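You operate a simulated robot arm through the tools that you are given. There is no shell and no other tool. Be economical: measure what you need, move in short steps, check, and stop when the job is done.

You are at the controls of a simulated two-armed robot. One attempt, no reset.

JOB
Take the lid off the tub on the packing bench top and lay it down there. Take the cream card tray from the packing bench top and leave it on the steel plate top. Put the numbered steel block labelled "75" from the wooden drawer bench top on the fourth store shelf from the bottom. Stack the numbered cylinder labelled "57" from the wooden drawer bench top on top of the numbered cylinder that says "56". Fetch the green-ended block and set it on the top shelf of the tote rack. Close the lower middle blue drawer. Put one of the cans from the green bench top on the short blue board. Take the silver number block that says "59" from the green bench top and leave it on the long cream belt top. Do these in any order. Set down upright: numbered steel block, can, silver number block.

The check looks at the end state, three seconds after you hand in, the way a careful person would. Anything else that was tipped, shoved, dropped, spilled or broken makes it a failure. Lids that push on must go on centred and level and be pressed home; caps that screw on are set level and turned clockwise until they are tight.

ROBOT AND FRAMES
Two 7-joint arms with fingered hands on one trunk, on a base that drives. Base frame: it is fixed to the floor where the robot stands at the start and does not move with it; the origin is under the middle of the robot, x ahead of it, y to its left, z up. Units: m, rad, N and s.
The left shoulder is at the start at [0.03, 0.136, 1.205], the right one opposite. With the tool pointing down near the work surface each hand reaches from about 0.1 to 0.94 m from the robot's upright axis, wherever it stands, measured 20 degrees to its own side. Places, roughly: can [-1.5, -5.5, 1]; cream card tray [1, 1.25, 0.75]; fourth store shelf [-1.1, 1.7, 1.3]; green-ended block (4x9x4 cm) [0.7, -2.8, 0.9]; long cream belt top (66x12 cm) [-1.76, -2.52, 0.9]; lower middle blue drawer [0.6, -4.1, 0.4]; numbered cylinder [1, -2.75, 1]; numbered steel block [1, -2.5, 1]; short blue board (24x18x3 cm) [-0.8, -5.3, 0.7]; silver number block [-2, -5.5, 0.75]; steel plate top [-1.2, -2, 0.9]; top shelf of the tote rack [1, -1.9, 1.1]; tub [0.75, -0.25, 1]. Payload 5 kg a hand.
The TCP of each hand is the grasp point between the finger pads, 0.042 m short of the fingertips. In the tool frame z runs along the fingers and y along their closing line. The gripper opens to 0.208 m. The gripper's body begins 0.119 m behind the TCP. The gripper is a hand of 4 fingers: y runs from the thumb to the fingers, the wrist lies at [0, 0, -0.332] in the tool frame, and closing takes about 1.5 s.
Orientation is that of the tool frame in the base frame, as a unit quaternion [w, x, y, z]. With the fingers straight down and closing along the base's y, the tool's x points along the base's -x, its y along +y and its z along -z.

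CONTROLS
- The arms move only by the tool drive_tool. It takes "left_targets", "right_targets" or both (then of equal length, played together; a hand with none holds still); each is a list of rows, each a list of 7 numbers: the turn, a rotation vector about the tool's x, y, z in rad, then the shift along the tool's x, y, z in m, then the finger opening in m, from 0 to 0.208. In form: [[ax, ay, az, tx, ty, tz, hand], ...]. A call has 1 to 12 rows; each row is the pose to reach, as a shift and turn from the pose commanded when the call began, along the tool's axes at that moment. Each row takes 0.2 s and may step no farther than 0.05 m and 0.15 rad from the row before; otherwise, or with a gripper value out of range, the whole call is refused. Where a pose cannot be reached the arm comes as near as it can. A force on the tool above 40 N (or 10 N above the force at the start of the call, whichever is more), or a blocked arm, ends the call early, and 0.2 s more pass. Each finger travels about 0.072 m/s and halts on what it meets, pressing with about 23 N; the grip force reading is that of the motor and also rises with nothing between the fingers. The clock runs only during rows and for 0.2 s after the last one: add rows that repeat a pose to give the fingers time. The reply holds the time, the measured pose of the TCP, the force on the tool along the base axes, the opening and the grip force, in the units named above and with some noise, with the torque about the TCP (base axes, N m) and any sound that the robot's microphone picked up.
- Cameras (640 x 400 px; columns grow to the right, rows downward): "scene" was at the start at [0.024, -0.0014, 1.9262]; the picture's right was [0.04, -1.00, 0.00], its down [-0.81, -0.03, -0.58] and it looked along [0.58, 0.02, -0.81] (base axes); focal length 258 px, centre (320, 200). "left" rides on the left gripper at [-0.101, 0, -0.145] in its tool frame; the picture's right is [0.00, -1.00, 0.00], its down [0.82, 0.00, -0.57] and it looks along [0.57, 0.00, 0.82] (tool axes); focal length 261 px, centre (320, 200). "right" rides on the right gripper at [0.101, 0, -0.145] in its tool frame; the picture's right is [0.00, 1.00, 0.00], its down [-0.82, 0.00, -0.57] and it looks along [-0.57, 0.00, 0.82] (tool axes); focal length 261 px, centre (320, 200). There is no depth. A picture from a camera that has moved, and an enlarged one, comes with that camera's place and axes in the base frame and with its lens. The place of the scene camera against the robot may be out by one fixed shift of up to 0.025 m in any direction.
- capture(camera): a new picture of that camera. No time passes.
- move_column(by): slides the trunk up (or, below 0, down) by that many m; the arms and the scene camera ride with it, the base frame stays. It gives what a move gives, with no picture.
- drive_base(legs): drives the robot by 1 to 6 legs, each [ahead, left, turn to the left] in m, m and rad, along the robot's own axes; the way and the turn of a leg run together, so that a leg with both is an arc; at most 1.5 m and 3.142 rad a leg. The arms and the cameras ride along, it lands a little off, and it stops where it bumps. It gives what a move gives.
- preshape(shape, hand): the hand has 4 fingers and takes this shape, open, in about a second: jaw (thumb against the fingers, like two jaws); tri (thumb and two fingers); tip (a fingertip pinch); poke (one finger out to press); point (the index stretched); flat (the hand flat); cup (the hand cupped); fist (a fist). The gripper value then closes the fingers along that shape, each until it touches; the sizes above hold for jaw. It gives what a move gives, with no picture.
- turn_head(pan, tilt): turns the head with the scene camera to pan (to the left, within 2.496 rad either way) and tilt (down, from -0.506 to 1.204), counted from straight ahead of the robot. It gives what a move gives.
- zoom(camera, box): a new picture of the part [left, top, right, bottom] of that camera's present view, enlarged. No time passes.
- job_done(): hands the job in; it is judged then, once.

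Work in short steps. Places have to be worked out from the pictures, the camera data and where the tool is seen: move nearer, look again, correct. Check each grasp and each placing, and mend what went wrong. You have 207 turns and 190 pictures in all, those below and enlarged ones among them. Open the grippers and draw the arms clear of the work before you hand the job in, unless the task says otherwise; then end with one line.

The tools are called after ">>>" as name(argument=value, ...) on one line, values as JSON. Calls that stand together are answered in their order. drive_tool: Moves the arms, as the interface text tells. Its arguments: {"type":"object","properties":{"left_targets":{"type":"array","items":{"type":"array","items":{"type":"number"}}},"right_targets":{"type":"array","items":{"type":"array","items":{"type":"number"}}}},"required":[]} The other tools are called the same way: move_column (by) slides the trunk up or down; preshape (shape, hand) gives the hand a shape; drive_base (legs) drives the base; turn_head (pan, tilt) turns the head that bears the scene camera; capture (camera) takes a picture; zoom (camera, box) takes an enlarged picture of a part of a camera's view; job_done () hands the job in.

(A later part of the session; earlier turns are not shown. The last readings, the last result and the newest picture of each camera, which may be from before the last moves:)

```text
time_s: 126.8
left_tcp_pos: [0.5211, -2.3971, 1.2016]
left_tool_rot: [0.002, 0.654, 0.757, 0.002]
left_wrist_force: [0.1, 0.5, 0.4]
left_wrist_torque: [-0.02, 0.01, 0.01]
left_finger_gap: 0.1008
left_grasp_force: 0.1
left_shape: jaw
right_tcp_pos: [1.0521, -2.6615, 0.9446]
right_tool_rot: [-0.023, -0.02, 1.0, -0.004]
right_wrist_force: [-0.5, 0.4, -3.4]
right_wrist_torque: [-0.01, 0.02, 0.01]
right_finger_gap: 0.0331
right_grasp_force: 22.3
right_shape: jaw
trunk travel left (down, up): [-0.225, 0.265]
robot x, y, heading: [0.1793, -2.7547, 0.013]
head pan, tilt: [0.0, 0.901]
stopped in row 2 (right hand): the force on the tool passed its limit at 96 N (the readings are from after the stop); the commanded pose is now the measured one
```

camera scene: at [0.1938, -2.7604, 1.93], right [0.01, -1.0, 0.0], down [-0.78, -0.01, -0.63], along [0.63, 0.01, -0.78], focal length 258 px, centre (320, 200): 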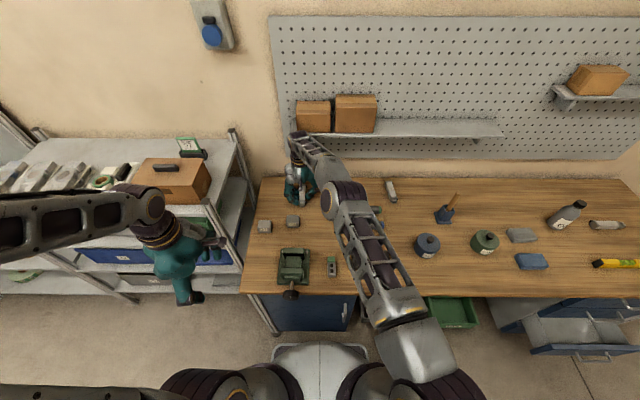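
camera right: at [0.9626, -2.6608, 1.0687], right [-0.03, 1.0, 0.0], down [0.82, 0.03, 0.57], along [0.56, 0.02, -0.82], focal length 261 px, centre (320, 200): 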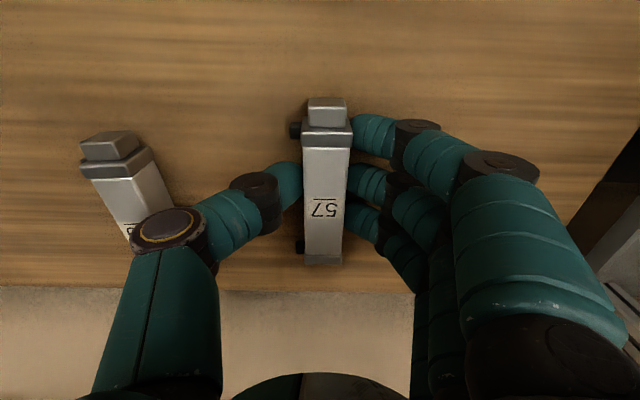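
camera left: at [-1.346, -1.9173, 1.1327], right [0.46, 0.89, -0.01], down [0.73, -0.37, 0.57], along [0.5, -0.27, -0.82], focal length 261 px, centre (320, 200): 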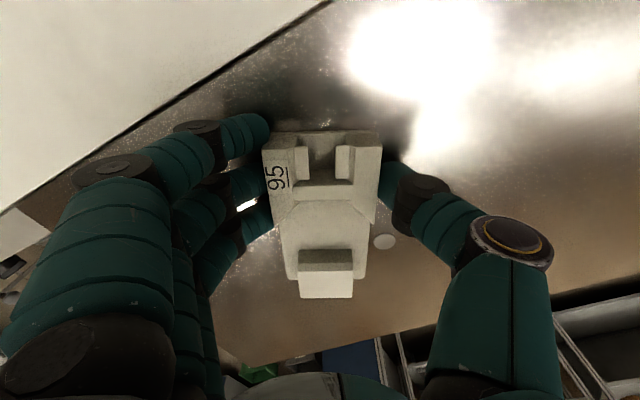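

Something above (likely the peg-board shelf) stopped the lift. I pull back first, then up.

>>> drive_tool(right_targets=[[0, 0, 0, 0.02, 0, 0, 0], [0, 0, 0, 0.04, 0, 0, 0], [0, 0, 0, 0.055, 0, -0.01, 0]])

>>> capture(camera="scene")

>>> zoom(camera="scene", box=[240, 80, 420, 220])

```text
time_s: 127.6
left_tcp_pos: [0.5255, -2.3965, 1.2012]
left_tool_rot: [0.001, 0.654, 0.756, 0.002]
left_wrist_force: [-0.2, 0.6, 0.1]
left_wrist_torque: [0.01, -0.05, 0.02]
left_finger_gap: 0.1007
left_grasp_force: 0.1
left_shape: jaw
right_tcp_pos: [0.9999, -2.6622, 0.9528]
right_tool_rot: [-0.024, -0.02, 0.999, -0.005]
right_wrist_force: [-0.3, 0.2, -2.7]
right_wrist_torque: [0.0, -0.03, -0.01]
right_finger_gap: 0.0331
right_grasp_force: 22.9
right_shape: jaw
trunk travel left (down, up): [-0.225, 0.265]
robot x, y, heading: [0.181, -2.7538, 0.009]
head pan, tilt: [0.0, 0.901]
```

```text
106 pictures are left
camera scene: at [0.2067, -2.7574, 1.9296], right [0.01, -1.0, 0.0], down [-0.78, -0.01, -0.62], along [0.62, 0.01, -0.78], focal length 258 px, centre (320, 200)
```

scene: 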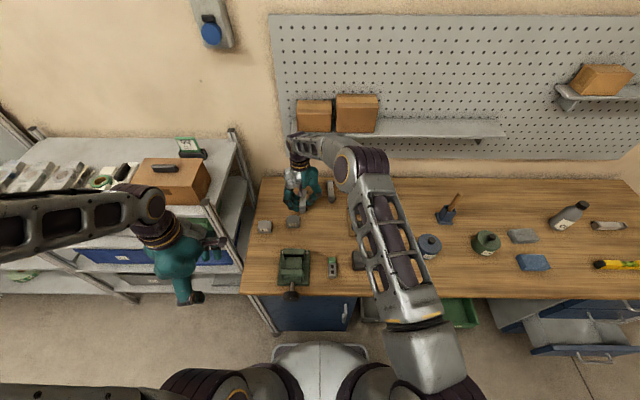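

```text
2.86 times, centred on (330, 150) of scene
camera zoom: at [0.2067, -2.7574, 1.9296], right [0.01, -1.0, 0.0], down [-0.78, -0.01, -0.62], along [0.62, 0.01, -0.78], focal length 737 px, centre (291, 343)
```

zoom: 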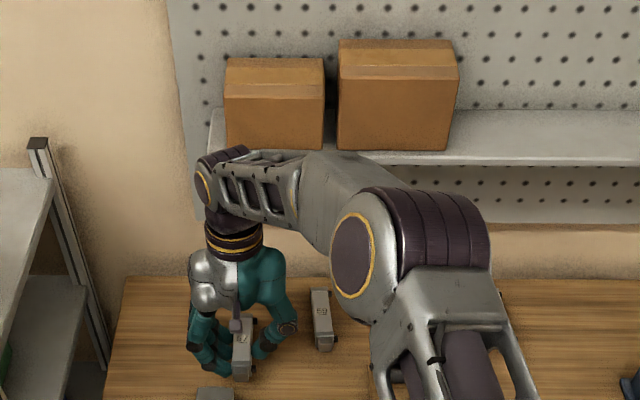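

The wrist meets the peg shelf, so 56 must be approached with a tilted hand. I set 57 back down here first, levelled.

>>> drive_tool(right_targets=[[0, -0.03, 0, 0, 0, 0.008, 0], [0, -0.048, 0, 0, 0, 0.016, 0], [0, -0.048, 0, 0, 0, 0.022, 0], [0, -0.048, 0, 0, 0, 0.026, 0], [0, -0.048, 0, 0, 0, 0.029, 0], [0, -0.048, 0, 0, 0, 0.031, 0]])

>>> capture(camera="right")

```text
time_s: 129.0
left_tcp_pos: [0.5245, -2.3949, 1.1999]
left_tool_rot: [0.0, 0.654, 0.757, 0.001]
left_wrist_force: [0.1, -0.1, 0.7]
left_wrist_torque: [0.02, -0.01, -0.04]
left_finger_gap: 0.1008
left_grasp_force: 0.0
left_shape: jaw
right_tcp_pos: [0.999, -2.6627, 0.9228]
right_tool_rot: [0.001, -0.02, 1.0, -0.004]
right_wrist_force: [-0.6, 0.5, 5.9]
right_wrist_torque: [0.23, 0.12, 0.0]
right_finger_gap: 0.0331
right_grasp_force: 23.1
right_shape: jaw
trunk travel left (down, up): [-0.225, 0.265]
robot x, y, heading: [0.1823, -2.754, 0.017]
head pan, tilt: [0.0, 0.901]
```

```text
104 pictures are left
camera right: at [0.8973, -2.6661, 1.0682], right [-0.04, 1.0, -0.01], down [0.82, 0.03, 0.57], along [0.57, 0.02, -0.82], focal length 261 px, centre (320, 200)
```

right: 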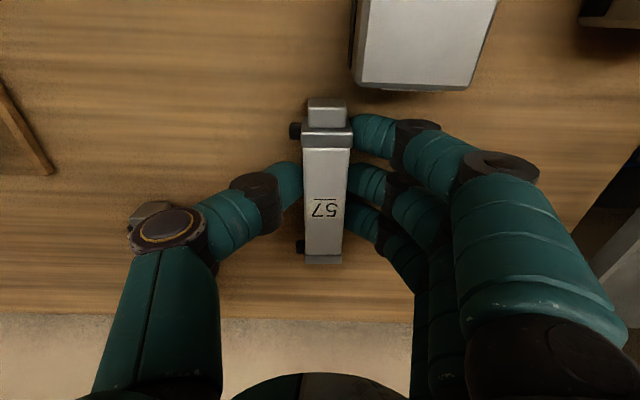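

57 rests on the bench. I open, tilt the hand back 20°, and re-grip.

>>> drive_tool(right_targets=[[0, 0, 0, 0, 0, 0, 0.045], [0, 0, 0, 0, 0, 0, 0.065], [0, 0, 0, 0, 0, -0.012, 0.065], [0, -0.12, 0, 0.003, 0, -0.018, 0.065], [0, -0.24, 0, 0.006, 0, -0.018, 0.065], [0, -0.35, 0, 0.008, 0, -0.018, 0.065], [0, -0.35, 0, 0.008, 0, -0.015, 0.065], [0, -0.35, 0, 0.008, 0, -0.013, 0.065], [0, -0.35, 0, 0.008, 0, -0.013, 0.065]])

>>> capture(camera="right")

```text
time_s: 131.0
left_tcp_pos: [0.5249, -2.3955, 1.1993]
left_tool_rot: [0.001, 0.654, 0.756, 0.001]
left_wrist_force: [0.5, 0.1, 0.2]
left_wrist_torque: [0.02, 0.0, -0.03]
left_finger_gap: 0.1006
left_grasp_force: 0.0
left_shape: jaw
right_tcp_pos: [0.9905, -2.6631, 0.9363]
right_tool_rot: [0.175, -0.021, 0.984, 0.0]
right_wrist_force: [0.4, 1.4, 10.0]
right_wrist_torque: [0.48, 0.22, -0.13]
right_finger_gap: 0.0646
right_grasp_force: 0.0
right_shape: jaw
trunk travel left (down, up): [-0.225, 0.265]
robot x, y, heading: [0.1758, -2.7519, 0.013]
head pan, tilt: [0.0, 0.901]
```

```text
103 pictures are left
camera right: at [0.8455, -2.6683, 1.0373], right [-0.04, 1.0, 0.0], down [0.57, 0.03, 0.82], along [0.82, 0.03, -0.57], focal length 261 px, centre (320, 200)
```

right: 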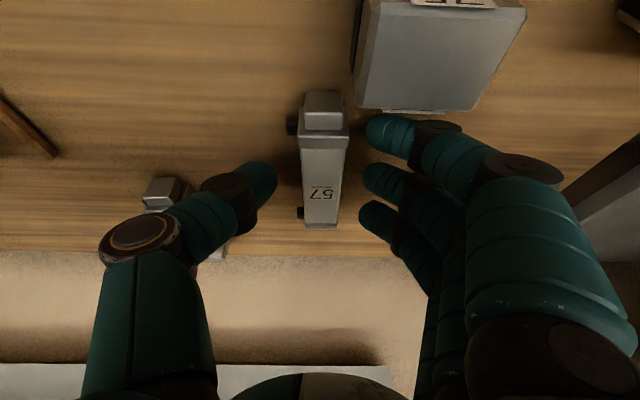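

Position good. I close on 57.

>>> drive_tool(right_targets=[[0, 0, 0, 0, 0, 0, 0.05], [0, 0, 0, 0, 0, 0, 0.035], [0, 0, 0, 0, 0, 0, 0.02], [0, 0, 0, 0, 0, 0, 0.0], [0, 0, 0, 0, 0, 0, 0.0], [0, 0, 0, 0, 0, 0, 0.0]])

>>> capture(camera="right")

```text
time_s: 132.4
left_tcp_pos: [0.5235, -2.3961, 1.1992]
left_tool_rot: [0.001, 0.654, 0.756, 0.001]
left_wrist_force: [-0.3, -0.4, 0.1]
left_wrist_torque: [0.02, -0.03, -0.04]
left_finger_gap: 0.1009
left_grasp_force: 0.0
left_shape: jaw
right_tcp_pos: [0.989, -2.6645, 0.9342]
right_tool_rot: [0.174, -0.02, 0.985, 0.0]
right_wrist_force: [2.9, 3.8, 11.8]
right_wrist_torque: [0.49, 0.03, -0.07]
right_finger_gap: 0.0294
right_grasp_force: 23.1
right_shape: jaw
trunk travel left (down, up): [-0.225, 0.265]
robot x, y, heading: [0.1824, -2.7557, 0.009]
head pan, tilt: [0.0, 0.901]
```

```text
102 pictures are left
camera right: at [0.8449, -2.6685, 1.0368], right [-0.04, 1.0, -0.01], down [0.57, 0.03, 0.82], along [0.82, 0.03, -0.57], focal length 261 px, centre (320, 200)
```

right: 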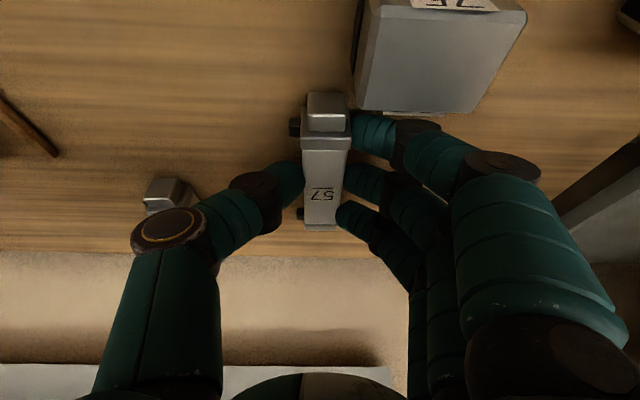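

Gripped. I lift and retract along base axes.

>>> drive_tool(right_targets=[[0, 0, 0, -0.01, 0, -0.028, 0], [0, 0, 0, -0.02, 0, -0.056, 0], [0, 0, 0, 0.005, 0, -0.085, 0], [0, 0, 0, 0.035, 0, -0.105, 0], [0, 0, 0, 0.07, 0, -0.125, 0], [0, 0, 0, 0.107, 0, -0.145, 0]])

>>> capture(camera="right")

```text
time_s: 133.8
left_tcp_pos: [0.5234, -2.3962, 1.2004]
left_tool_rot: [0.001, 0.654, 0.757, 0.002]
left_wrist_force: [-1.1, -0.3, -0.2]
left_wrist_torque: [-0.06, -0.13, 0.0]
left_finger_gap: 0.1008
left_grasp_force: 0.0
left_shape: jaw
right_tcp_pos: [0.8381, -2.6675, 1.0337]
right_tool_rot: [0.174, -0.021, 0.984, 0.001]
right_wrist_force: [0.0, 0.2, 0.1]
right_wrist_torque: [0.01, 0.0, 0.03]
right_finger_gap: 0.0278
right_grasp_force: 22.9
right_shape: jaw
trunk travel left (down, up): [-0.225, 0.265]
robot x, y, heading: [0.1795, -2.7547, 0.011]
head pan, tilt: [0.0, 0.901]
```

```text
101 pictures are left
camera right: at [0.6946, -2.6721, 1.136], right [-0.04, 1.0, -0.01], down [0.57, 0.03, 0.82], along [0.82, 0.03, -0.57], focal length 261 px, centre (320, 200)
```

right: 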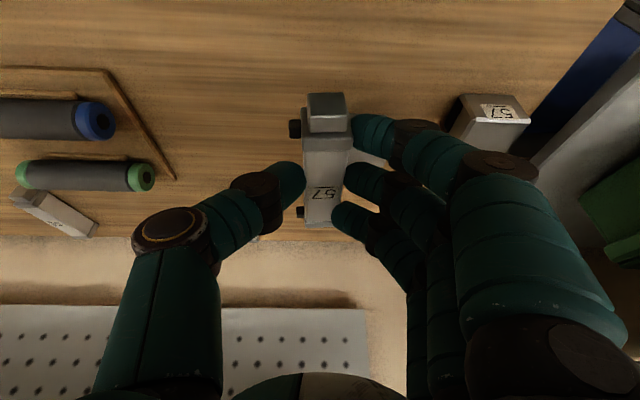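

57 is held. I shift the base right 0.3 m to face 56.

>>> drive_base(legs=[[0.0, -0.28, -0.01]])

>>> capture(camera="right")

>>> capture(camera="scene")

```text
time_s: 135.8
left_tcp_pos: [0.5317, -2.6797, 1.2003]
left_tool_rot: [0.001, 0.658, 0.753, 0.001]
left_wrist_force: [-0.2, -1.4, 0.2]
left_wrist_torque: [0.11, 0.0, 0.02]
left_finger_gap: 0.1007
left_grasp_force: 0.0
left_shape: jaw
right_tcp_pos: [0.8435, -2.9539, 1.033]
right_tool_rot: [0.174, -0.016, 0.985, 0.0]
right_wrist_force: [-0.1, -0.9, -2.2]
right_wrist_torque: [0.09, 0.06, 0.06]
right_finger_gap: 0.0279
right_grasp_force: 23.5
right_shape: jaw
trunk travel left (down, up): [-0.225, 0.265]
robot x, y, heading: [0.1844, -3.0319, 0.008]
head pan, tilt: [0.0, 0.901]
```

```text
100 pictures are left
camera right: at [0.6993, -2.9579, 1.1348], right [-0.03, 1.0, -0.01], down [0.58, 0.02, 0.82], along [0.82, 0.02, -0.58], focal length 261 px, centre (320, 200)
```

right: 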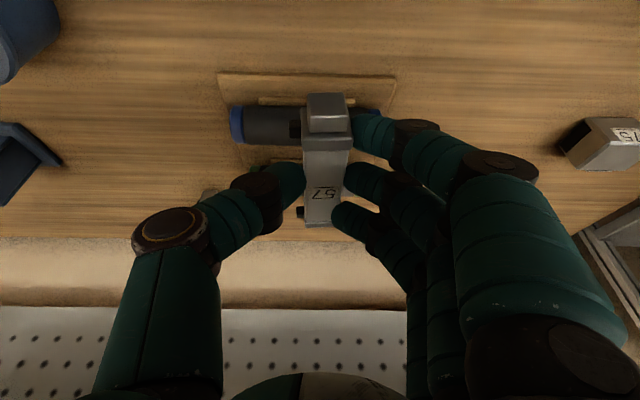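

```text
99 pictures are left
camera scene: at [0.2094, -3.0385, 1.9296], right [0.0, -1.0, 0.0], down [-0.78, 0.0, -0.62], along [0.62, 0.0, -0.78], focal length 258 px, centre (320, 200)
```

scene: 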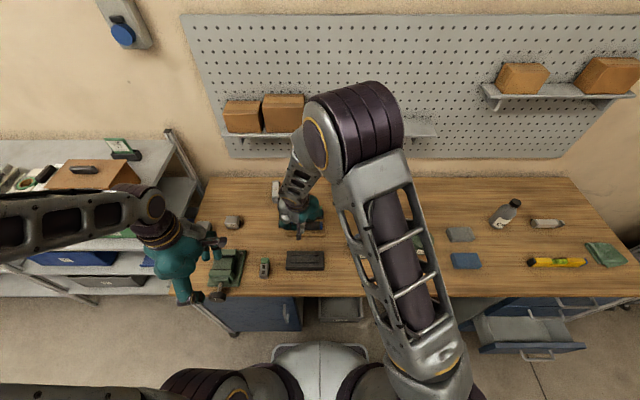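

I move the right hand right ~15 cm to line up with 56 and look.

>>> drive_tool(right_targets=[[0, 0, 0, -0.003, -0.04, -0.008, 0], [0, 0, 0, -0.006, -0.08, -0.016, 0], [0, 0, 0, -0.009, -0.12, -0.024, 0], [0, 0, 0, -0.012, -0.15, -0.028, 0]])

>>> capture(camera="right")

```text
time_s: 136.8
left_tcp_pos: [0.5307, -2.6795, 1.1995]
left_tool_rot: [0.002, 0.658, 0.753, 0.001]
left_wrist_force: [-0.1, -0.7, 0.3]
left_wrist_torque: [0.08, -0.03, -0.02]
left_finger_gap: 0.1006
left_grasp_force: 0.1
left_shape: jaw
right_tcp_pos: [0.8498, -3.1064, 1.0636]
right_tool_rot: [0.173, -0.016, 0.985, 0.0]
right_wrist_force: [-0.2, 0.3, -2.4]
right_wrist_torque: [0.04, 0.01, -0.02]
right_finger_gap: 0.0277
right_grasp_force: 23.0
right_shape: jaw
trunk travel left (down, up): [-0.225, 0.265]
robot x, y, heading: [0.18, -3.0344, 0.004]
head pan, tilt: [0.0, 0.901]
```

```text
98 pictures are left
camera right: at [0.7054, -3.1096, 1.1652], right [-0.03, 1.0, 0.0], down [0.58, 0.02, 0.82], along [0.82, 0.02, -0.58], focal length 261 px, centre (320, 200)
```

right: 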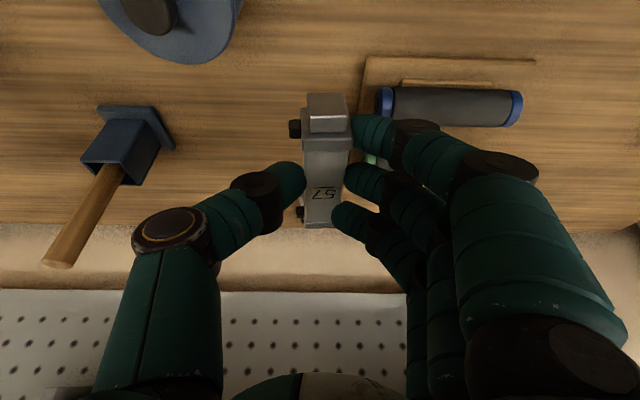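

56 is hidden behind the held piece. I raise and offset the hand to see it.

>>> drive_tool(right_targets=[[0, 0, 0, -0.012, 0.02, -0.033, 0], [0, 0, 0, -0.024, 0.04, -0.066, 0], [0, 0, 0, -0.036, 0.06, -0.1, 0], [0, 0, 0, -0.048, 0.08, -0.132, 0], [0, 0, 0, -0.06, 0.08, -0.165, 0]])

>>> capture(camera="right")

```text
time_s: 138.0
left_tcp_pos: [0.5297, -2.6796, 1.2002]
left_tool_rot: [0.002, 0.657, 0.754, 0.002]
left_wrist_force: [0.0, -0.5, -0.1]
left_wrist_torque: [0.08, -0.08, -0.02]
left_finger_gap: 0.1008
left_grasp_force: 0.0
left_shape: jaw
right_tcp_pos: [0.8465, -3.0248, 1.2384]
right_tool_rot: [0.174, -0.016, 0.985, -0.002]
right_wrist_force: [-0.7, -0.3, -3.3]
right_wrist_torque: [0.09, -0.08, 0.02]
right_finger_gap: 0.0277
right_grasp_force: 22.9
right_shape: jaw
trunk travel left (down, up): [-0.225, 0.265]
robot x, y, heading: [0.1851, -3.0353, 0.004]
head pan, tilt: [0.0, 0.901]
```

```text
97 pictures are left
camera right: at [0.7023, -3.0277, 1.3406], right [-0.03, 1.0, -0.01], down [0.58, 0.02, 0.82], along [0.82, 0.02, -0.58], focal length 261 px, centre (320, 200)
```

right: 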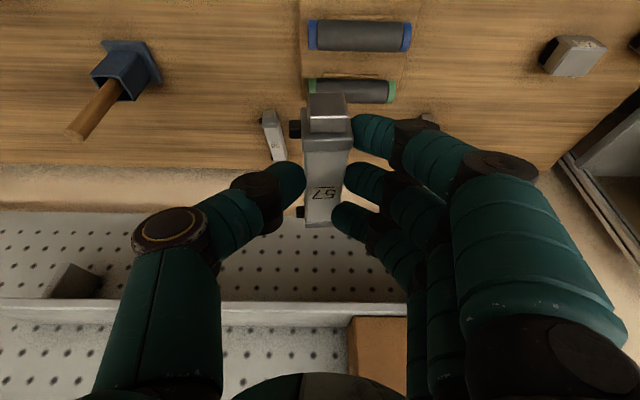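

56 is visible left of the held piece. Zoom to measure it.

>>> zoom(camera="right", box=[240, 90, 320, 170])

```text
5.00 times, centred on (280, 130) of right
camera zoom: at [0.7023, -3.0277, 1.3406], right [-0.03, 1.0, -0.01], down [0.58, 0.02, 0.82], along [0.82, 0.02, -0.58], focal length 1303 px, centre (520, 550)
```

zoom: 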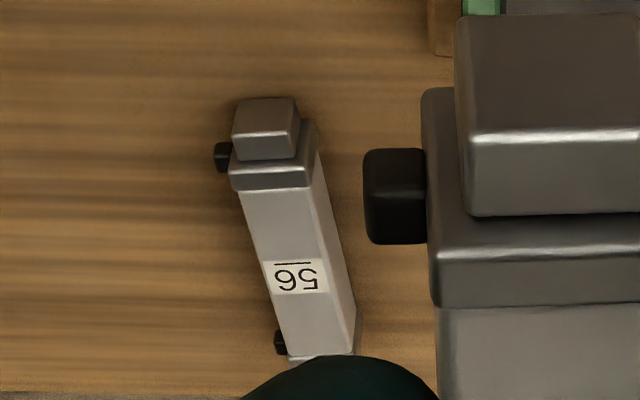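

56's axis runs from (1.05, -3.119) to (1.15, -3.1115), top ≈0.915. I bring 57 low under the shelf to just above it.

>>> drive_tool(right_targets=[[-0.004, 0, -0.01, -0.007, -0.023, 0.04, 0], [-0.008, 0, -0.02, -0.014, -0.046, 0.079, 0], [-0.012, 0, -0.03, -0.021, -0.069, 0.118, 0], [-0.0154, 0, -0.0424, -0.0284, -0.0918, 0.158, 0], [-0.0154, 0, -0.0424, -0.039, -0.0925, 0.197, 0], [-0.0154, 0, -0.0424, -0.05, -0.093, 0.237, 0], [-0.0154, 0, -0.0424, -0.06, -0.0935, 0.276, 0], [-0.0154, 0, -0.0424, -0.1, -0.095, 0.291, 0], [-0.0154, 0, -0.0424, -0.14, -0.096, 0.305, 0]])

>>> capture(camera="right")

>>> capture(camera="scene")

```text
time_s: 140.0
left_tcp_pos: [0.5316, -2.6788, 1.1992]
left_tool_rot: [0.002, 0.658, 0.753, 0.001]
left_wrist_force: [0.9, 0.7, 0.1]
left_wrist_torque: [0.0, 0.1, -0.03]
left_finger_gap: 0.1006
left_grasp_force: 0.1
left_shape: jaw
right_tcp_pos: [1.0842, -3.1136, 1.001]
right_tool_rot: [0.172, -0.039, 0.984, 0.003]
right_wrist_force: [-0.3, 0.1, -3.3]
right_wrist_torque: [-0.06, 0.02, -0.03]
right_finger_gap: 0.0279
right_grasp_force: 23.0
right_shape: jaw
trunk travel left (down, up): [-0.225, 0.265]
robot x, y, heading: [0.1834, -3.0315, 0.001]
head pan, tilt: [0.0, 0.901]
```

```text
95 pictures are left
camera right: at [0.9405, -3.1235, 1.103], right [-0.07, 1.0, -0.01], down [0.58, 0.05, 0.82], along [0.81, 0.05, -0.58], focal length 261 px, centre (320, 200)
```

right: 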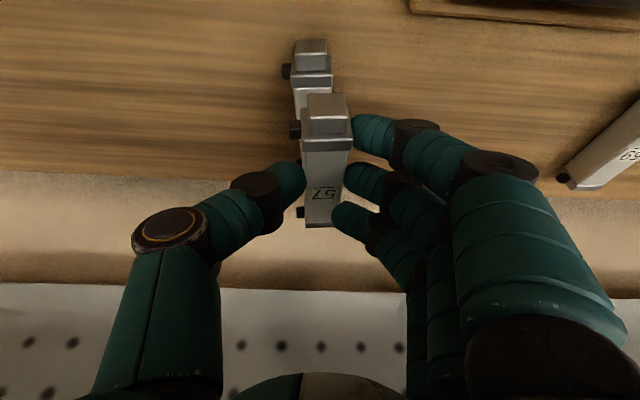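

```text
94 pictures are left
camera scene: at [0.2114, -3.0366, 1.9295], right [0.0, -1.0, 0.0], down [-0.78, 0.0, -0.62], along [0.62, 0.0, -0.78], focal length 258 px, centre (320, 200)
```

scene: 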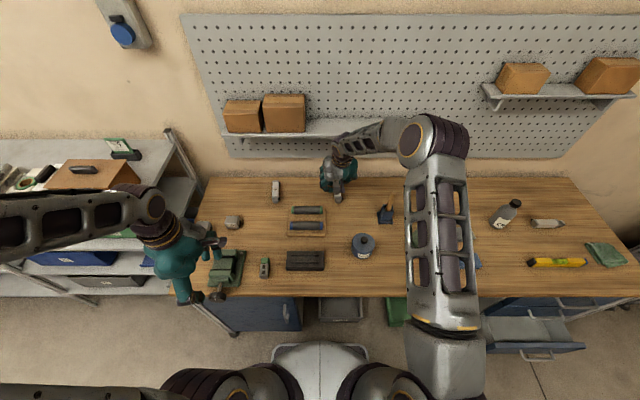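

Alignment in x is good; 57 should go ~8 mm right. I correct and lower gently.

>>> drive_tool(right_targets=[[0, 0, 0, 0.0034, -0.004, 0.0094, 0], [0, 0, 0, 0.0069, -0.008, 0.0188, 0], [0, 0, 0, 0.0086, -0.008, 0.0235, 0], [0, 0, 0, 0.0096, -0.008, 0.0263, 0]])

>>> zoom(camera="right", box=[230, 20, 430, 240])

```text
time_s: 141.0
left_tcp_pos: [0.5319, -2.6783, 1.2003]
left_tool_rot: [0.001, 0.658, 0.753, 0.0]
left_wrist_force: [-0.6, 0.6, 0.5]
left_wrist_torque: [0.02, 0.01, 0.0]
left_finger_gap: 0.1005
left_grasp_force: 0.0
left_shape: jaw
right_tcp_pos: [1.0862, -3.1205, 0.9735]
right_tool_rot: [0.175, -0.038, 0.984, 0.002]
right_wrist_force: [0.6, -0.5, -2.0]
right_wrist_torque: [0.01, 0.09, -0.03]
right_finger_gap: 0.0277
right_grasp_force: 23.2
right_shape: jaw
trunk travel left (down, up): [-0.225, 0.265]
robot x, y, heading: [0.1769, -3.0364, 0.002]
head pan, tilt: [0.0, 0.901]
```

```text
1.82 times, centred on (330, 130) of right
camera zoom: at [0.9421, -3.1304, 1.0754], right [-0.07, 1.0, -0.01], down [0.57, 0.05, 0.82], along [0.82, 0.06, -0.58], focal length 474 px, centre (302, 327)
```

zoom: 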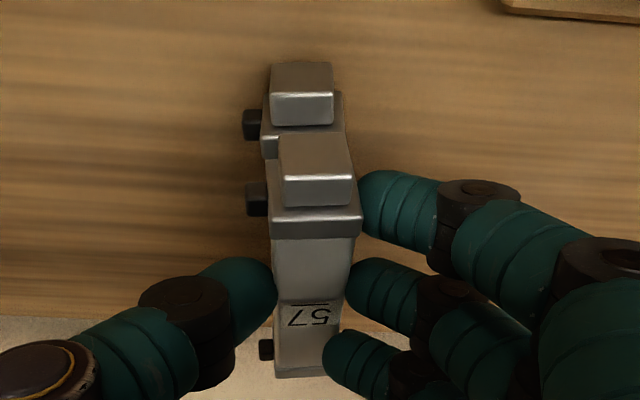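

Nearly stacked. I lower in 2 mm steps and watch the force.

>>> drive_tool(right_targets=[[0, 0, 0, 0.0007, -0.001, 0.0019, 0], [0, 0, 0, 0.0014, -0.002, 0.0038, 0], [0, 0, 0, 0.0021, -0.002, 0.0056, 0], [0, 0, 0, 0.0027, -0.002, 0.0075, 0]])

```text
time_s: 142.0
left_tcp_pos: [0.5288, -2.6781, 1.2005]
left_tool_rot: [0.002, 0.657, 0.754, 0.002]
left_wrist_force: [-0.3, -0.4, 0.0]
left_wrist_torque: [0.0, 0.02, -0.02]
left_finger_gap: 0.1009
left_grasp_force: 0.0
left_shape: jaw
right_tcp_pos: [1.0874, -3.1224, 0.9701]
right_tool_rot: [0.176, -0.038, 0.984, 0.004]
right_wrist_force: [-2.8, 1.4, 20.9]
right_wrist_torque: [0.53, -0.84, 0.17]
right_finger_gap: 0.0285
right_grasp_force: 23.1
right_shape: jaw
trunk travel left (down, up): [-0.225, 0.265]
robot x, y, heading: [0.1822, -3.038, 0.005]
head pan, tilt: [0.0, 0.901]
```

Contact. I ease off 2 mm, open gently, and check.

>>> drive_tool(right_targets=[[0, 0, 0, -0.0004, 0, -0.001, 0.02], [0, 0, 0, -0.0004, 0, -0.001, 0.028], [0, 0, 0, -0.0004, 0, -0.001, 0.034], [0, 0, 0, -0.0004, 0, -0.001, 0.04], [0, 0, 0, -0.0004, 0, -0.001, 0.055]])

>>> zoom(camera="right", box=[230, 20, 430, 240])

```text
time_s: 143.2
left_tcp_pos: [0.5303, -2.6797, 1.1997]
left_tool_rot: [0.001, 0.657, 0.754, 0.001]
left_wrist_force: [-0.4, -0.2, -0.2]
left_wrist_torque: [-0.01, -0.03, 0.01]
left_finger_gap: 0.1005
left_grasp_force: 0.1
left_shape: jaw
right_tcp_pos: [1.0857, -3.1232, 0.9664]
right_tool_rot: [0.173, -0.038, 0.984, 0.002]
right_wrist_force: [0.2, 0.0, 0.2]
right_wrist_torque: [-0.05, -0.01, 0.01]
right_finger_gap: 0.0544
right_grasp_force: 0.0
right_shape: jaw
trunk travel left (down, up): [-0.225, 0.265]
robot x, y, heading: [0.1808, -3.0324, 0.01]
head pan, tilt: [0.0, 0.901]
```

```text
1.82 times, centred on (330, 130) of right
camera zoom: at [0.9425, -3.1331, 1.0685], right [-0.07, 1.0, -0.01], down [0.57, 0.05, 0.82], along [0.82, 0.05, -0.58], focal length 474 px, centre (302, 327)
```

zoom: 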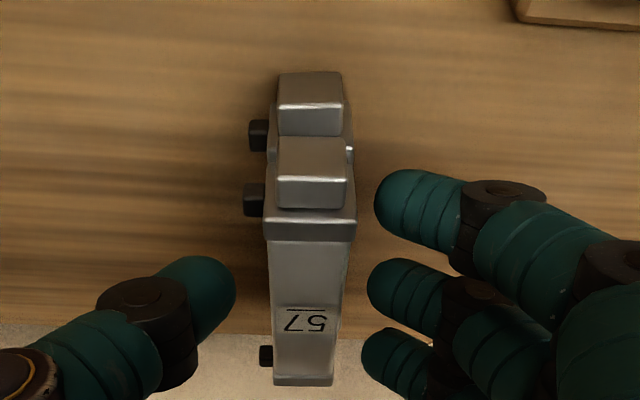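

57 sits squarely on 56. I back the hand out up-and-back and re-upright it.

>>> drive_tool(right_targets=[[0, 0, 0, 0, 0, -0.005, 0.07], [0, 0, 0, 0, 0, -0.03, 0.075], [0, 0, 0, 0.01, 0, -0.065, 0.075], [0, 0, 0, 0.04, 0, -0.1, 0.08], [0, 0, 0, 0.08, 0, -0.125, 0.08], [0, 0.09, 0, 0.12, 0, -0.15, 0.08], [0, 0.18, 0, 0.16, 0, -0.175, 0.08], [0, 0.27, 0.02, 0.2, 0, -0.2, 0.08], [0, 0.35, 0.04, 0.24, 0, -0.22, 0.08]])

>>> capture(camera="scene")

>>> capture(camera="right")

```text
time_s: 145.2
left_tcp_pos: [0.5297, -2.6788, 1.1999]
left_tool_rot: [0.002, 0.657, 0.754, 0.002]
left_wrist_force: [-1.1, -0.7, 0.2]
left_wrist_torque: [0.01, -0.05, -0.02]
left_finger_gap: 0.1007
left_grasp_force: 0.0
left_shape: jaw
right_tcp_pos: [0.7852, -3.1444, 1.0925]
right_tool_rot: [-0.001, -0.018, 1.0, -0.001]
right_wrist_force: [-0.6, -0.1, -0.3]
right_wrist_torque: [-0.01, -0.05, -0.02]
right_finger_gap: 0.0794
right_grasp_force: 0.1
right_shape: jaw
trunk travel left (down, up): [-0.225, 0.265]
robot x, y, heading: [0.1816, -3.0344, -0.002]
head pan, tilt: [0.0, 0.901]
```

```text
91 pictures are left
camera scene: at [0.2081, -3.0372, 1.9297], right [0.0, -1.0, 0.0], down [-0.78, 0.0, -0.62], along [0.62, 0.0, -0.78], focal length 258 px, centre (320, 200)
```

scene: 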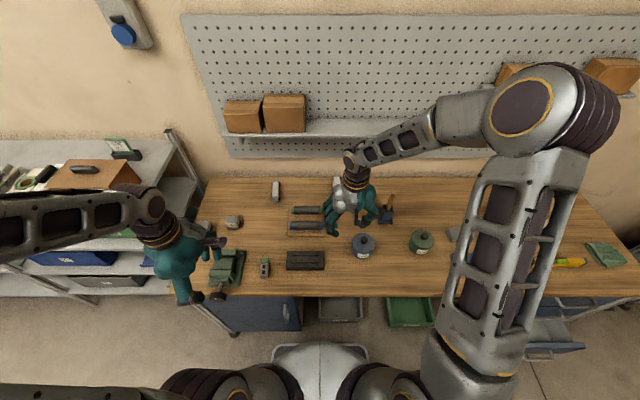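

```text
90 pictures are left
camera right: at [0.6839, -3.1481, 1.2375], right [-0.03, 1.0, 0.0], down [0.82, 0.03, 0.57], along [0.57, 0.02, -0.82], focal length 261 px, centre (320, 200)
```

right: 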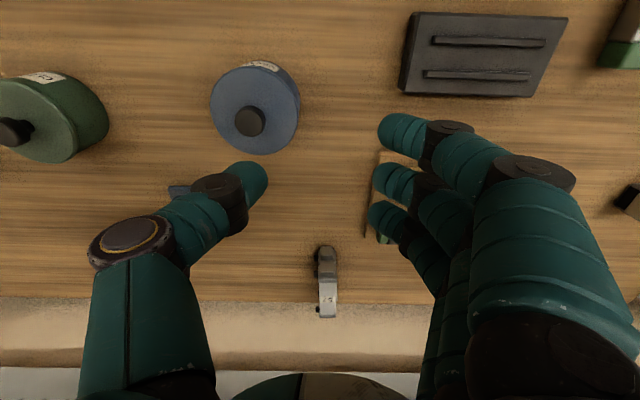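

Next the "75" cube with the left hand: I move over (0.87, -2.63).

>>> drive_tool(left_targets=[[0, 0, 0, 0, 0.045, 0, 0.1], [0, 0, 0, 0, 0.09, 0, 0.1], [0, 0, 0, 0, 0.135, 0, 0.1], [0, 0, 0, 0, 0.18, 0, 0.1], [0, 0, 0, 0, 0.225, 0, 0.1], [0, 0, 0, 0.001, 0.27, 0.02, 0.1], [0, 0, 0, 0.002, 0.31, 0.045, 0.1], [0, 0, 0, 0.002, 0.344, 0.075, 0.1], [0, 0, 0, 0.002, 0.344, 0.1, 0.1]])

>>> capture(camera="left")

```text
time_s: 147.2
left_tcp_pos: [0.872, -2.631, 1.1007]
left_tool_rot: [0.002, 0.657, 0.754, 0.002]
left_wrist_force: [0.2, 1.3, 0.5]
left_wrist_torque: [-0.03, -0.06, -0.05]
left_finger_gap: 0.1007
left_grasp_force: 0.1
left_shape: jaw
right_tcp_pos: [0.7851, -3.1442, 1.0928]
right_tool_rot: [0.0, -0.019, 1.0, -0.001]
right_wrist_force: [-1.1, 0.0, -0.2]
right_wrist_torque: [-0.02, -0.05, -0.02]
right_finger_gap: 0.0795
right_grasp_force: 0.1
right_shape: jaw
trunk travel left (down, up): [-0.225, 0.265]
robot x, y, heading: [0.1839, -3.0289, 0.005]
head pan, tilt: [0.0, 0.901]
```

```text
89 pictures are left
camera left: at [0.8841, -2.7294, 1.2446], right [-0.99, -0.14, -0.01], down [-0.12, 0.81, 0.57], along [-0.08, 0.57, -0.82], focal length 261 px, centre (320, 200)
```

left: 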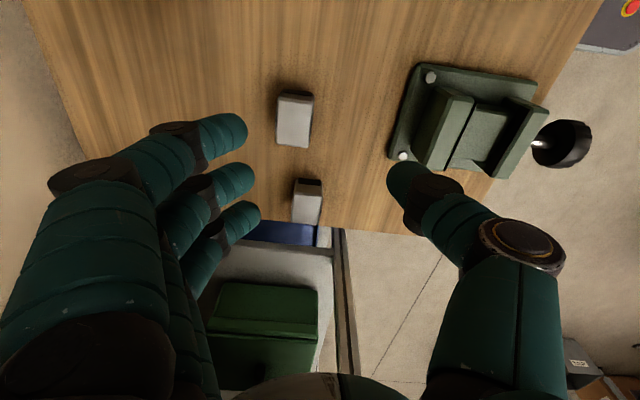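

75 block centre is about (0.90, -2.617), about 4×6 cm. I align and descend.

>>> drive_tool(left_targets=[[0, 0, 0, 0.005, 0.015, 0.03, 0.09], [0, 0, 0, 0.01, 0.03, 0.07, 0.085], [0, 0, 0, 0.01, 0.03, 0.1, 0.085], [0, 0, 0, 0.01, 0.03, 0.1, 0.085]])

>>> capture(camera="left")

```text
time_s: 148.2
left_tcp_pos: [0.901, -2.6176, 0.9998]
left_tool_rot: [0.002, 0.657, 0.754, 0.003]
left_wrist_force: [-0.3, 0.3, -0.1]
left_wrist_torque: [0.01, -0.01, 0.01]
left_finger_gap: 0.0856
left_grasp_force: 0.1
left_shape: jaw
right_tcp_pos: [0.7867, -3.1452, 1.0911]
right_tool_rot: [0.001, -0.018, 1.0, -0.001]
right_wrist_force: [-1.0, 0.4, -0.5]
right_wrist_torque: [-0.05, -0.02, 0.01]
right_finger_gap: 0.0794
right_grasp_force: 0.2
right_shape: jaw
trunk travel left (down, up): [-0.225, 0.265]
robot x, y, heading: [0.1805, -3.0367, 0.007]
head pan, tilt: [0.0, 0.901]
```

```text
88 pictures are left
camera left: at [0.9138, -2.7167, 1.144], right [-0.99, -0.14, 0.0], down [-0.12, 0.81, 0.57], along [-0.08, 0.57, -0.82], focal length 261 px, centre (320, 200)
```

left: 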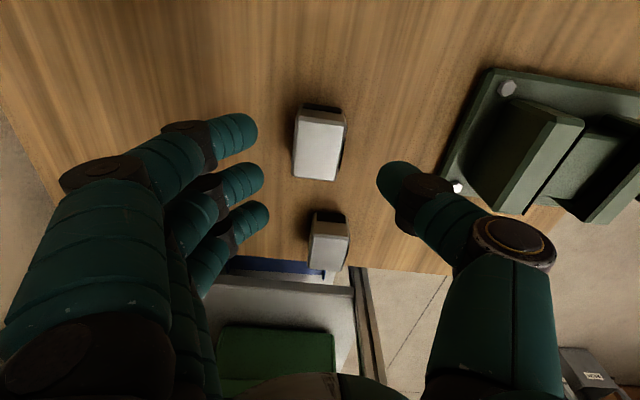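

Aligned. I descend and grip.

>>> drive_tool(left_targets=[[0, 0, 0, -0.002, 0, 0.03, 0.085], [0, 0, 0, -0.004, 0, 0.055, 0.085], [0, 0, 0, -0.004, 0, 0.066, 0.085], [0, 0, 0, -0.004, 0, 0.071, 0.08], [0, 0, 0, -0.004, 0, 0.071, 0.065], [0, 0, 0, -0.004, 0, 0.071, 0.05], [0, 0, 0, -0.004, 0, 0.071, 0.035], [0, 0, 0, -0.004, 0, 0.071, 0.02], [0, 0, 0, -0.004, 0, 0.071, 0.0], [0, 0, 0, -0.004, 0, 0.071, 0.0]])

>>> capture(camera="left")

```text
time_s: 150.4
left_tcp_pos: [0.9014, -2.6212, 0.9287]
left_tool_rot: [0.001, 0.657, 0.754, 0.001]
left_wrist_force: [-0.2, -0.4, -0.1]
left_wrist_torque: [0.0, -0.06, -0.01]
left_finger_gap: 0.038
left_grasp_force: 23.1
left_shape: jaw
right_tcp_pos: [0.7855, -3.1451, 1.0907]
right_tool_rot: [0.0, -0.018, 1.0, -0.001]
right_wrist_force: [0.5, -0.7, -0.4]
right_wrist_torque: [0.0, 0.02, 0.01]
right_finger_gap: 0.0796
right_grasp_force: 0.1
right_shape: jaw
trunk travel left (down, up): [-0.225, 0.265]
robot x, y, heading: [0.1836, -3.0311, 0.003]
head pan, tilt: [0.0, 0.901]
```

```text
87 pictures are left
camera left: at [0.9144, -2.7201, 1.074], right [-0.99, -0.14, 0.0], down [-0.12, 0.81, 0.57], along [-0.08, 0.57, -0.82], focal length 261 px, centre (320, 200)
```

left: 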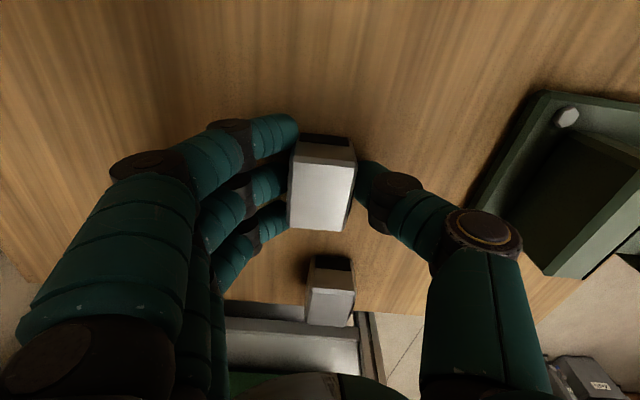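

Gripped (3.8 cm). I lift and pull back.

>>> drive_tool(left_targets=[[0, 0, 0, 0, 0, -0.03, 0], [0, 0, 0, 0, 0, -0.07, 0], [0, 0, 0, 0, 0, -0.115, 0], [0, 0, 0, 0, 0, -0.16, 0], [0, 0, 0, 0.005, -0.03, -0.195, 0], [0, 0, 0, 0.015, -0.075, -0.21, 0], [0, 0, 0, 0.03, -0.12, -0.21, 0], [0, 0, 0, 0.045, -0.165, -0.21, 0], [0, 0, 0, 0.06, -0.21, -0.21, 0], [0, 0, 0, 0.075, -0.255, -0.21, 0], [0, 0, 0, 0.09, -0.3, -0.21, 0]])

>>> capture(camera="left")

>>> capture(camera="scene")

```text
time_s: 152.8
left_tcp_pos: [0.5894, -2.5711, 1.1395]
left_tool_rot: [0.003, 0.659, 0.752, 0.003]
left_wrist_force: [-1.1, -0.1, -2.2]
left_wrist_torque: [-0.02, -0.15, 0.0]
left_finger_gap: 0.0377
left_grasp_force: 23.1
left_shape: jaw
right_tcp_pos: [0.7836, -3.1448, 1.0912]
right_tool_rot: [-0.001, -0.018, 1.0, 0.0]
right_wrist_force: [-0.9, -0.5, 0.5]
right_wrist_torque: [-0.06, -0.12, -0.01]
right_finger_gap: 0.0797
right_grasp_force: 0.1
right_shape: jaw
trunk travel left (down, up): [-0.225, 0.265]
robot x, y, heading: [0.1816, -3.0325, 0.0]
head pan, tilt: [0.0, 0.901]
```

```text
86 pictures are left
camera left: at [0.6017, -2.6698, 1.2853], right [-0.99, -0.14, -0.01], down [-0.12, 0.81, 0.57], along [-0.07, 0.57, -0.82], focal length 261 px, centre (320, 200)
```

left: 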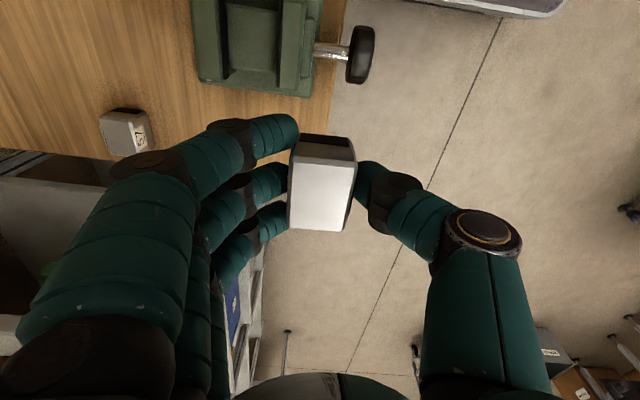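

```text
85 pictures are left
camera scene: at [0.2065, -3.0365, 1.9297], right [0.0, -1.0, 0.0], down [-0.78, 0.0, -0.62], along [0.62, 0.0, -0.78], focal length 258 px, centre (320, 200)
```

scene: 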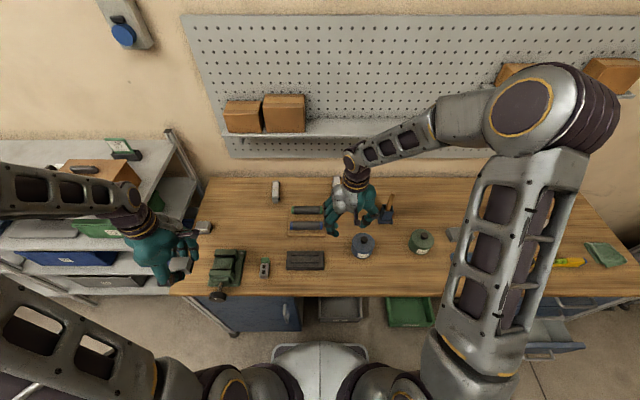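

Right hand to the green-ended block; left draws back out of its way.

>>> drive_tool(left_targets=[[0, 0, 0, 0.005, -0.04, 0, 0], [0, 0, 0, 0.01, -0.08, 0, 0], [0, 0, 0, 0.015, -0.12, 0, 0], [0, 0, 0, 0.02, -0.16, 0, 0], [0, 0, 0, 0.025, -0.18, 0, 0], [0, 0, 0, 0.025, -0.18, 0, 0], [0, 0, 0, 0.025, -0.18, 0, 0], [0, 0, 0, 0.025, -0.18, 0, 0], [0, 0, 0, 0.025, -0.18, 0, 0]], right_targets=[[0, 0, 0, 0.012, 0.04, 0, 0.08], [0, 0, 0, 0.025, 0.08, 0, 0.08], [0, 0, 0, 0.037, 0.12, 0, 0.08], [0, 0, 0, 0.05, 0.16, 0, 0.08], [0, 0, 0, 0.062, 0.2, 0, 0.08], [0, 0, 0, 0.075, 0.24, 0, 0.08], [0, 0, 0, 0.088, 0.28, 0, 0.08], [0, 0, 0, 0.1, 0.315, 0, 0.08], [0, 0, 0, 0.112, 0.349, 0, 0.08]])

>>> capture(camera="right")

```text
time_s: 154.8
left_tcp_pos: [0.4119, -2.567, 1.1382]
left_tool_rot: [0.003, 0.658, 0.753, 0.0]
left_wrist_force: [-0.2, 1.2, -3.8]
left_wrist_torque: [-0.09, -0.02, -0.02]
left_finger_gap: 0.038
left_grasp_force: 23.0
left_shape: jaw
left hand out of reach, approached as far as the arm can: row 5, 6, 7, 8, 9
right_tcp_pos: [0.661, -2.7974, 1.0913]
right_tool_rot: [0.0, -0.019, 1.0, -0.003]
right_wrist_force: [0.1, 0.0, -0.7]
right_wrist_torque: [-0.07, -0.03, -0.01]
right_finger_gap: 0.0799
right_grasp_force: 0.2
right_shape: jaw
trunk travel left (down, up): [-0.225, 0.265]
robot x, y, heading: [0.1848, -3.033, 0.005]
head pan, tilt: [0.0, 0.901]
```

```text
84 pictures are left
camera right: at [0.5604, -2.8007, 1.2367], right [-0.03, 1.0, 0.0], down [0.82, 0.03, 0.57], along [0.57, 0.02, -0.82], focal length 261 px, centre (320, 200)
```

right: 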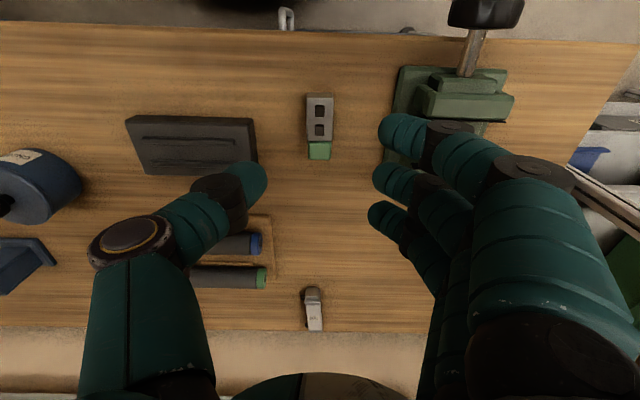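

Block centre ≈(0.672, -2.797). I descend with a 6 cm opening and grip.

>>> drive_tool(right_targets=[[0, 0, 0, -0.006, 0, 0.04, 0.07], [0, 0, 0, -0.011, 0, 0.085, 0.06], [0, 0, 0, -0.011, 0, 0.12, 0.06], [0, 0, 0, -0.011, 0, 0.145, 0.06], [0, 0, 0, -0.011, 0, 0.16, 0.06], [0, 0, 0, -0.011, 0, 0.16, 0.05], [0, 0, 0, -0.011, 0, 0.16, 0.035], [0, 0, 0, -0.011, 0, 0.16, 0.02], [0, 0, 0, -0.011, 0, 0.16, 0.0], [0, 0, 0, -0.011, 0, 0.16, 0.0]])

>>> capture(camera="right")

```text
time_s: 157.0
left_tcp_pos: [0.4118, -2.5684, 1.1381]
left_tool_rot: [0.001, 0.657, 0.754, 0.0]
left_wrist_force: [0.2, -0.2, -3.3]
left_wrist_torque: [0.01, 0.01, -0.02]
left_finger_gap: 0.0378
left_grasp_force: 22.7
left_shape: jaw
right_tcp_pos: [0.6741, -2.7996, 0.9327]
right_tool_rot: [-0.001, -0.019, 1.0, 0.0]
right_wrist_force: [-0.5, 0.1, 0.0]
right_wrist_torque: [-0.03, -0.01, 0.01]
right_finger_gap: 0.0282
right_grasp_force: 23.4
right_shape: jaw
trunk travel left (down, up): [-0.225, 0.265]
robot x, y, heading: [0.1847, -3.0339, 0.001]
head pan, tilt: [0.0, 0.901]
```

```text
83 pictures are left
camera right: at [0.5728, -2.8028, 1.0772], right [-0.03, 1.0, 0.0], down [0.82, 0.03, 0.57], along [0.57, 0.02, -0.82], focal length 261 px, centre (320, 200)
```

right: 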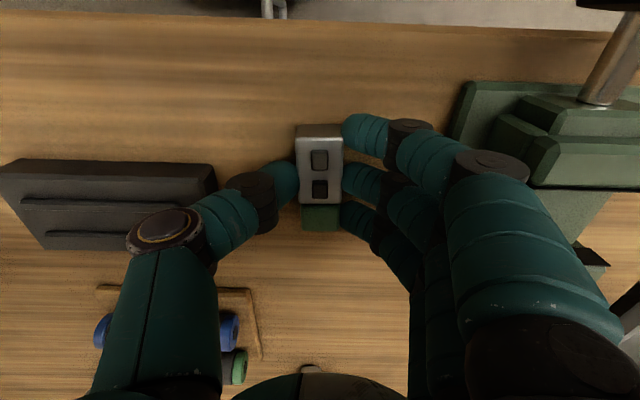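

Gripped. I lift it clear of the vise.

>>> drive_tool(right_targets=[[0, 0, 0, 0, 0, -0.04, 0], [0, 0, 0, 0, 0, -0.08, 0], [0, 0, 0, 0, 0, -0.125, 0], [0, 0, 0, 0, 0, -0.17, 0], [0, 0, 0, 0.03, 0, -0.2, 0], [0, 0, 0, 0.07, -0.01, -0.22, 0], [0, 0, 0, 0.11, -0.02, -0.24, 0]])

>>> capture(camera="right")

```text
time_s: 158.6
left_tcp_pos: [0.4098, -2.5688, 1.1388]
left_tool_rot: [0.003, 0.657, 0.753, 0.0]
left_wrist_force: [-1.0, -0.6, -3.2]
left_wrist_torque: [-0.01, -0.14, 0.01]
left_finger_gap: 0.0378
left_grasp_force: 23.1
left_shape: jaw
right_tcp_pos: [0.56, -2.8238, 1.1712]
right_tool_rot: [-0.001, -0.019, 1.0, -0.001]
right_wrist_force: [-1.4, -0.9, -1.6]
right_wrist_torque: [0.04, -0.16, -0.02]
right_finger_gap: 0.0288
right_grasp_force: 22.7
right_shape: jaw
trunk travel left (down, up): [-0.225, 0.265]
robot x, y, heading: [0.1868, -3.0347, 0.0]
head pan, tilt: [0.0, 0.901]
```

```text
82 pictures are left
camera right: at [0.4587, -2.8263, 1.3165], right [-0.03, 1.0, 0.0], down [0.82, 0.03, 0.57], along [0.57, 0.02, -0.82], focal length 261 px, centre (320, 200)
```

right: 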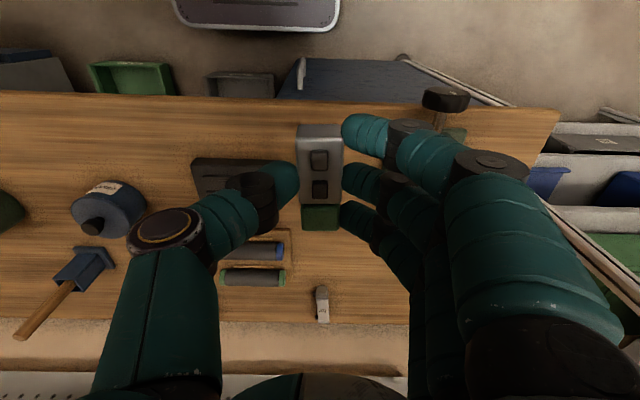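

Both hands loaded. I back off and slide left to face the tote rack.

>>> drive_base(legs=[[-0.35, 0, 0], [0, 1.0, 0]])

>>> turn_head(pan=0.0, tilt=0.7)

>>> capture(camera="scene")

```text
time_s: 165.7
left_tcp_pos: [0.0404, -1.5662, 1.1386]
left_tool_rot: [0.002, 0.654, 0.756, -0.001]
left_wrist_force: [0.0, -0.2, -3.1]
left_wrist_torque: [-0.02, 0.01, -0.01]
left_finger_gap: 0.0377
left_grasp_force: 22.9
left_shape: jaw
right_tcp_pos: [0.1959, -1.8179, 1.1694]
right_tool_rot: [-0.002, -0.025, 1.0, -0.001]
right_wrist_force: [-0.6, 0.6, -1.4]
right_wrist_torque: [-0.05, 0.01, 0.01]
right_finger_gap: 0.0288
right_grasp_force: 23.1
right_shape: jaw
trunk travel left (down, up): [-0.225, 0.265]
robot x, y, heading: [-0.1828, -2.0367, 0.01]
head pan, tilt: [0.0, 0.901]
```

```text
time_s: 166.4
left_tcp_pos: [0.0399, -1.5683, 1.1377]
left_tool_rot: [0.002, 0.653, 0.757, -0.001]
left_wrist_force: [-0.8, -0.1, -2.9]
left_wrist_torque: [-0.01, -0.03, 0.0]
left_finger_gap: 0.038
left_grasp_force: 23.6
left_shape: jaw
right_tcp_pos: [0.1947, -1.8191, 1.17]
right_tool_rot: [-0.002, -0.025, 1.0, -0.001]
right_wrist_force: [-0.4, -0.4, -1.4]
right_wrist_torque: [0.02, 0.03, 0.01]
right_finger_gap: 0.0285
right_grasp_force: 23.1
right_shape: jaw
trunk travel left (down, up): [-0.225, 0.265]
robot x, y, heading: [-0.1845, -2.0333, 0.011]
head pan, tilt: [0.0, 0.7]
```

```text
81 pictures are left
camera scene: at [-0.1464, -2.0369, 1.9457], right [0.01, -1.0, 0.0], down [-0.64, -0.01, -0.76], along [0.76, 0.01, -0.64], focal length 258 px, centre (320, 200)
```

scene: 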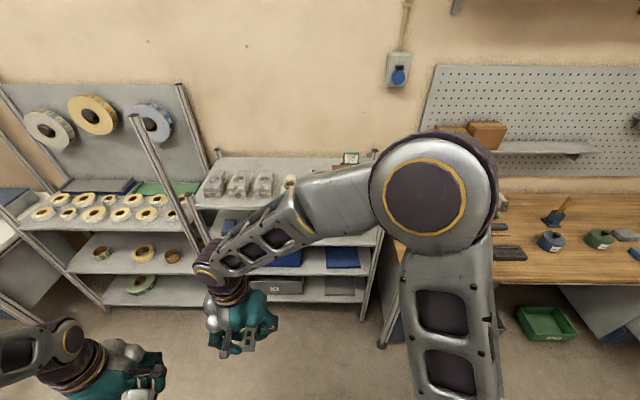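

I zoom on the rack's top shelf for a free spot.

>>> zoom(camera="scene", box=[190, 140, 400, 270])

```text
3.05 times, centred on (295, 205) of scene
camera zoom: at [-0.1464, -2.0369, 1.9457], right [0.01, -1.0, 0.0], down [-0.64, -0.01, -0.76], along [0.76, 0.01, -0.64], focal length 787 px, centre (396, 185)
```

zoom: 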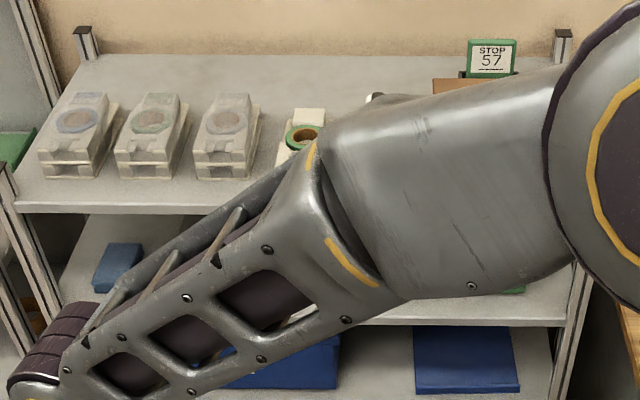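

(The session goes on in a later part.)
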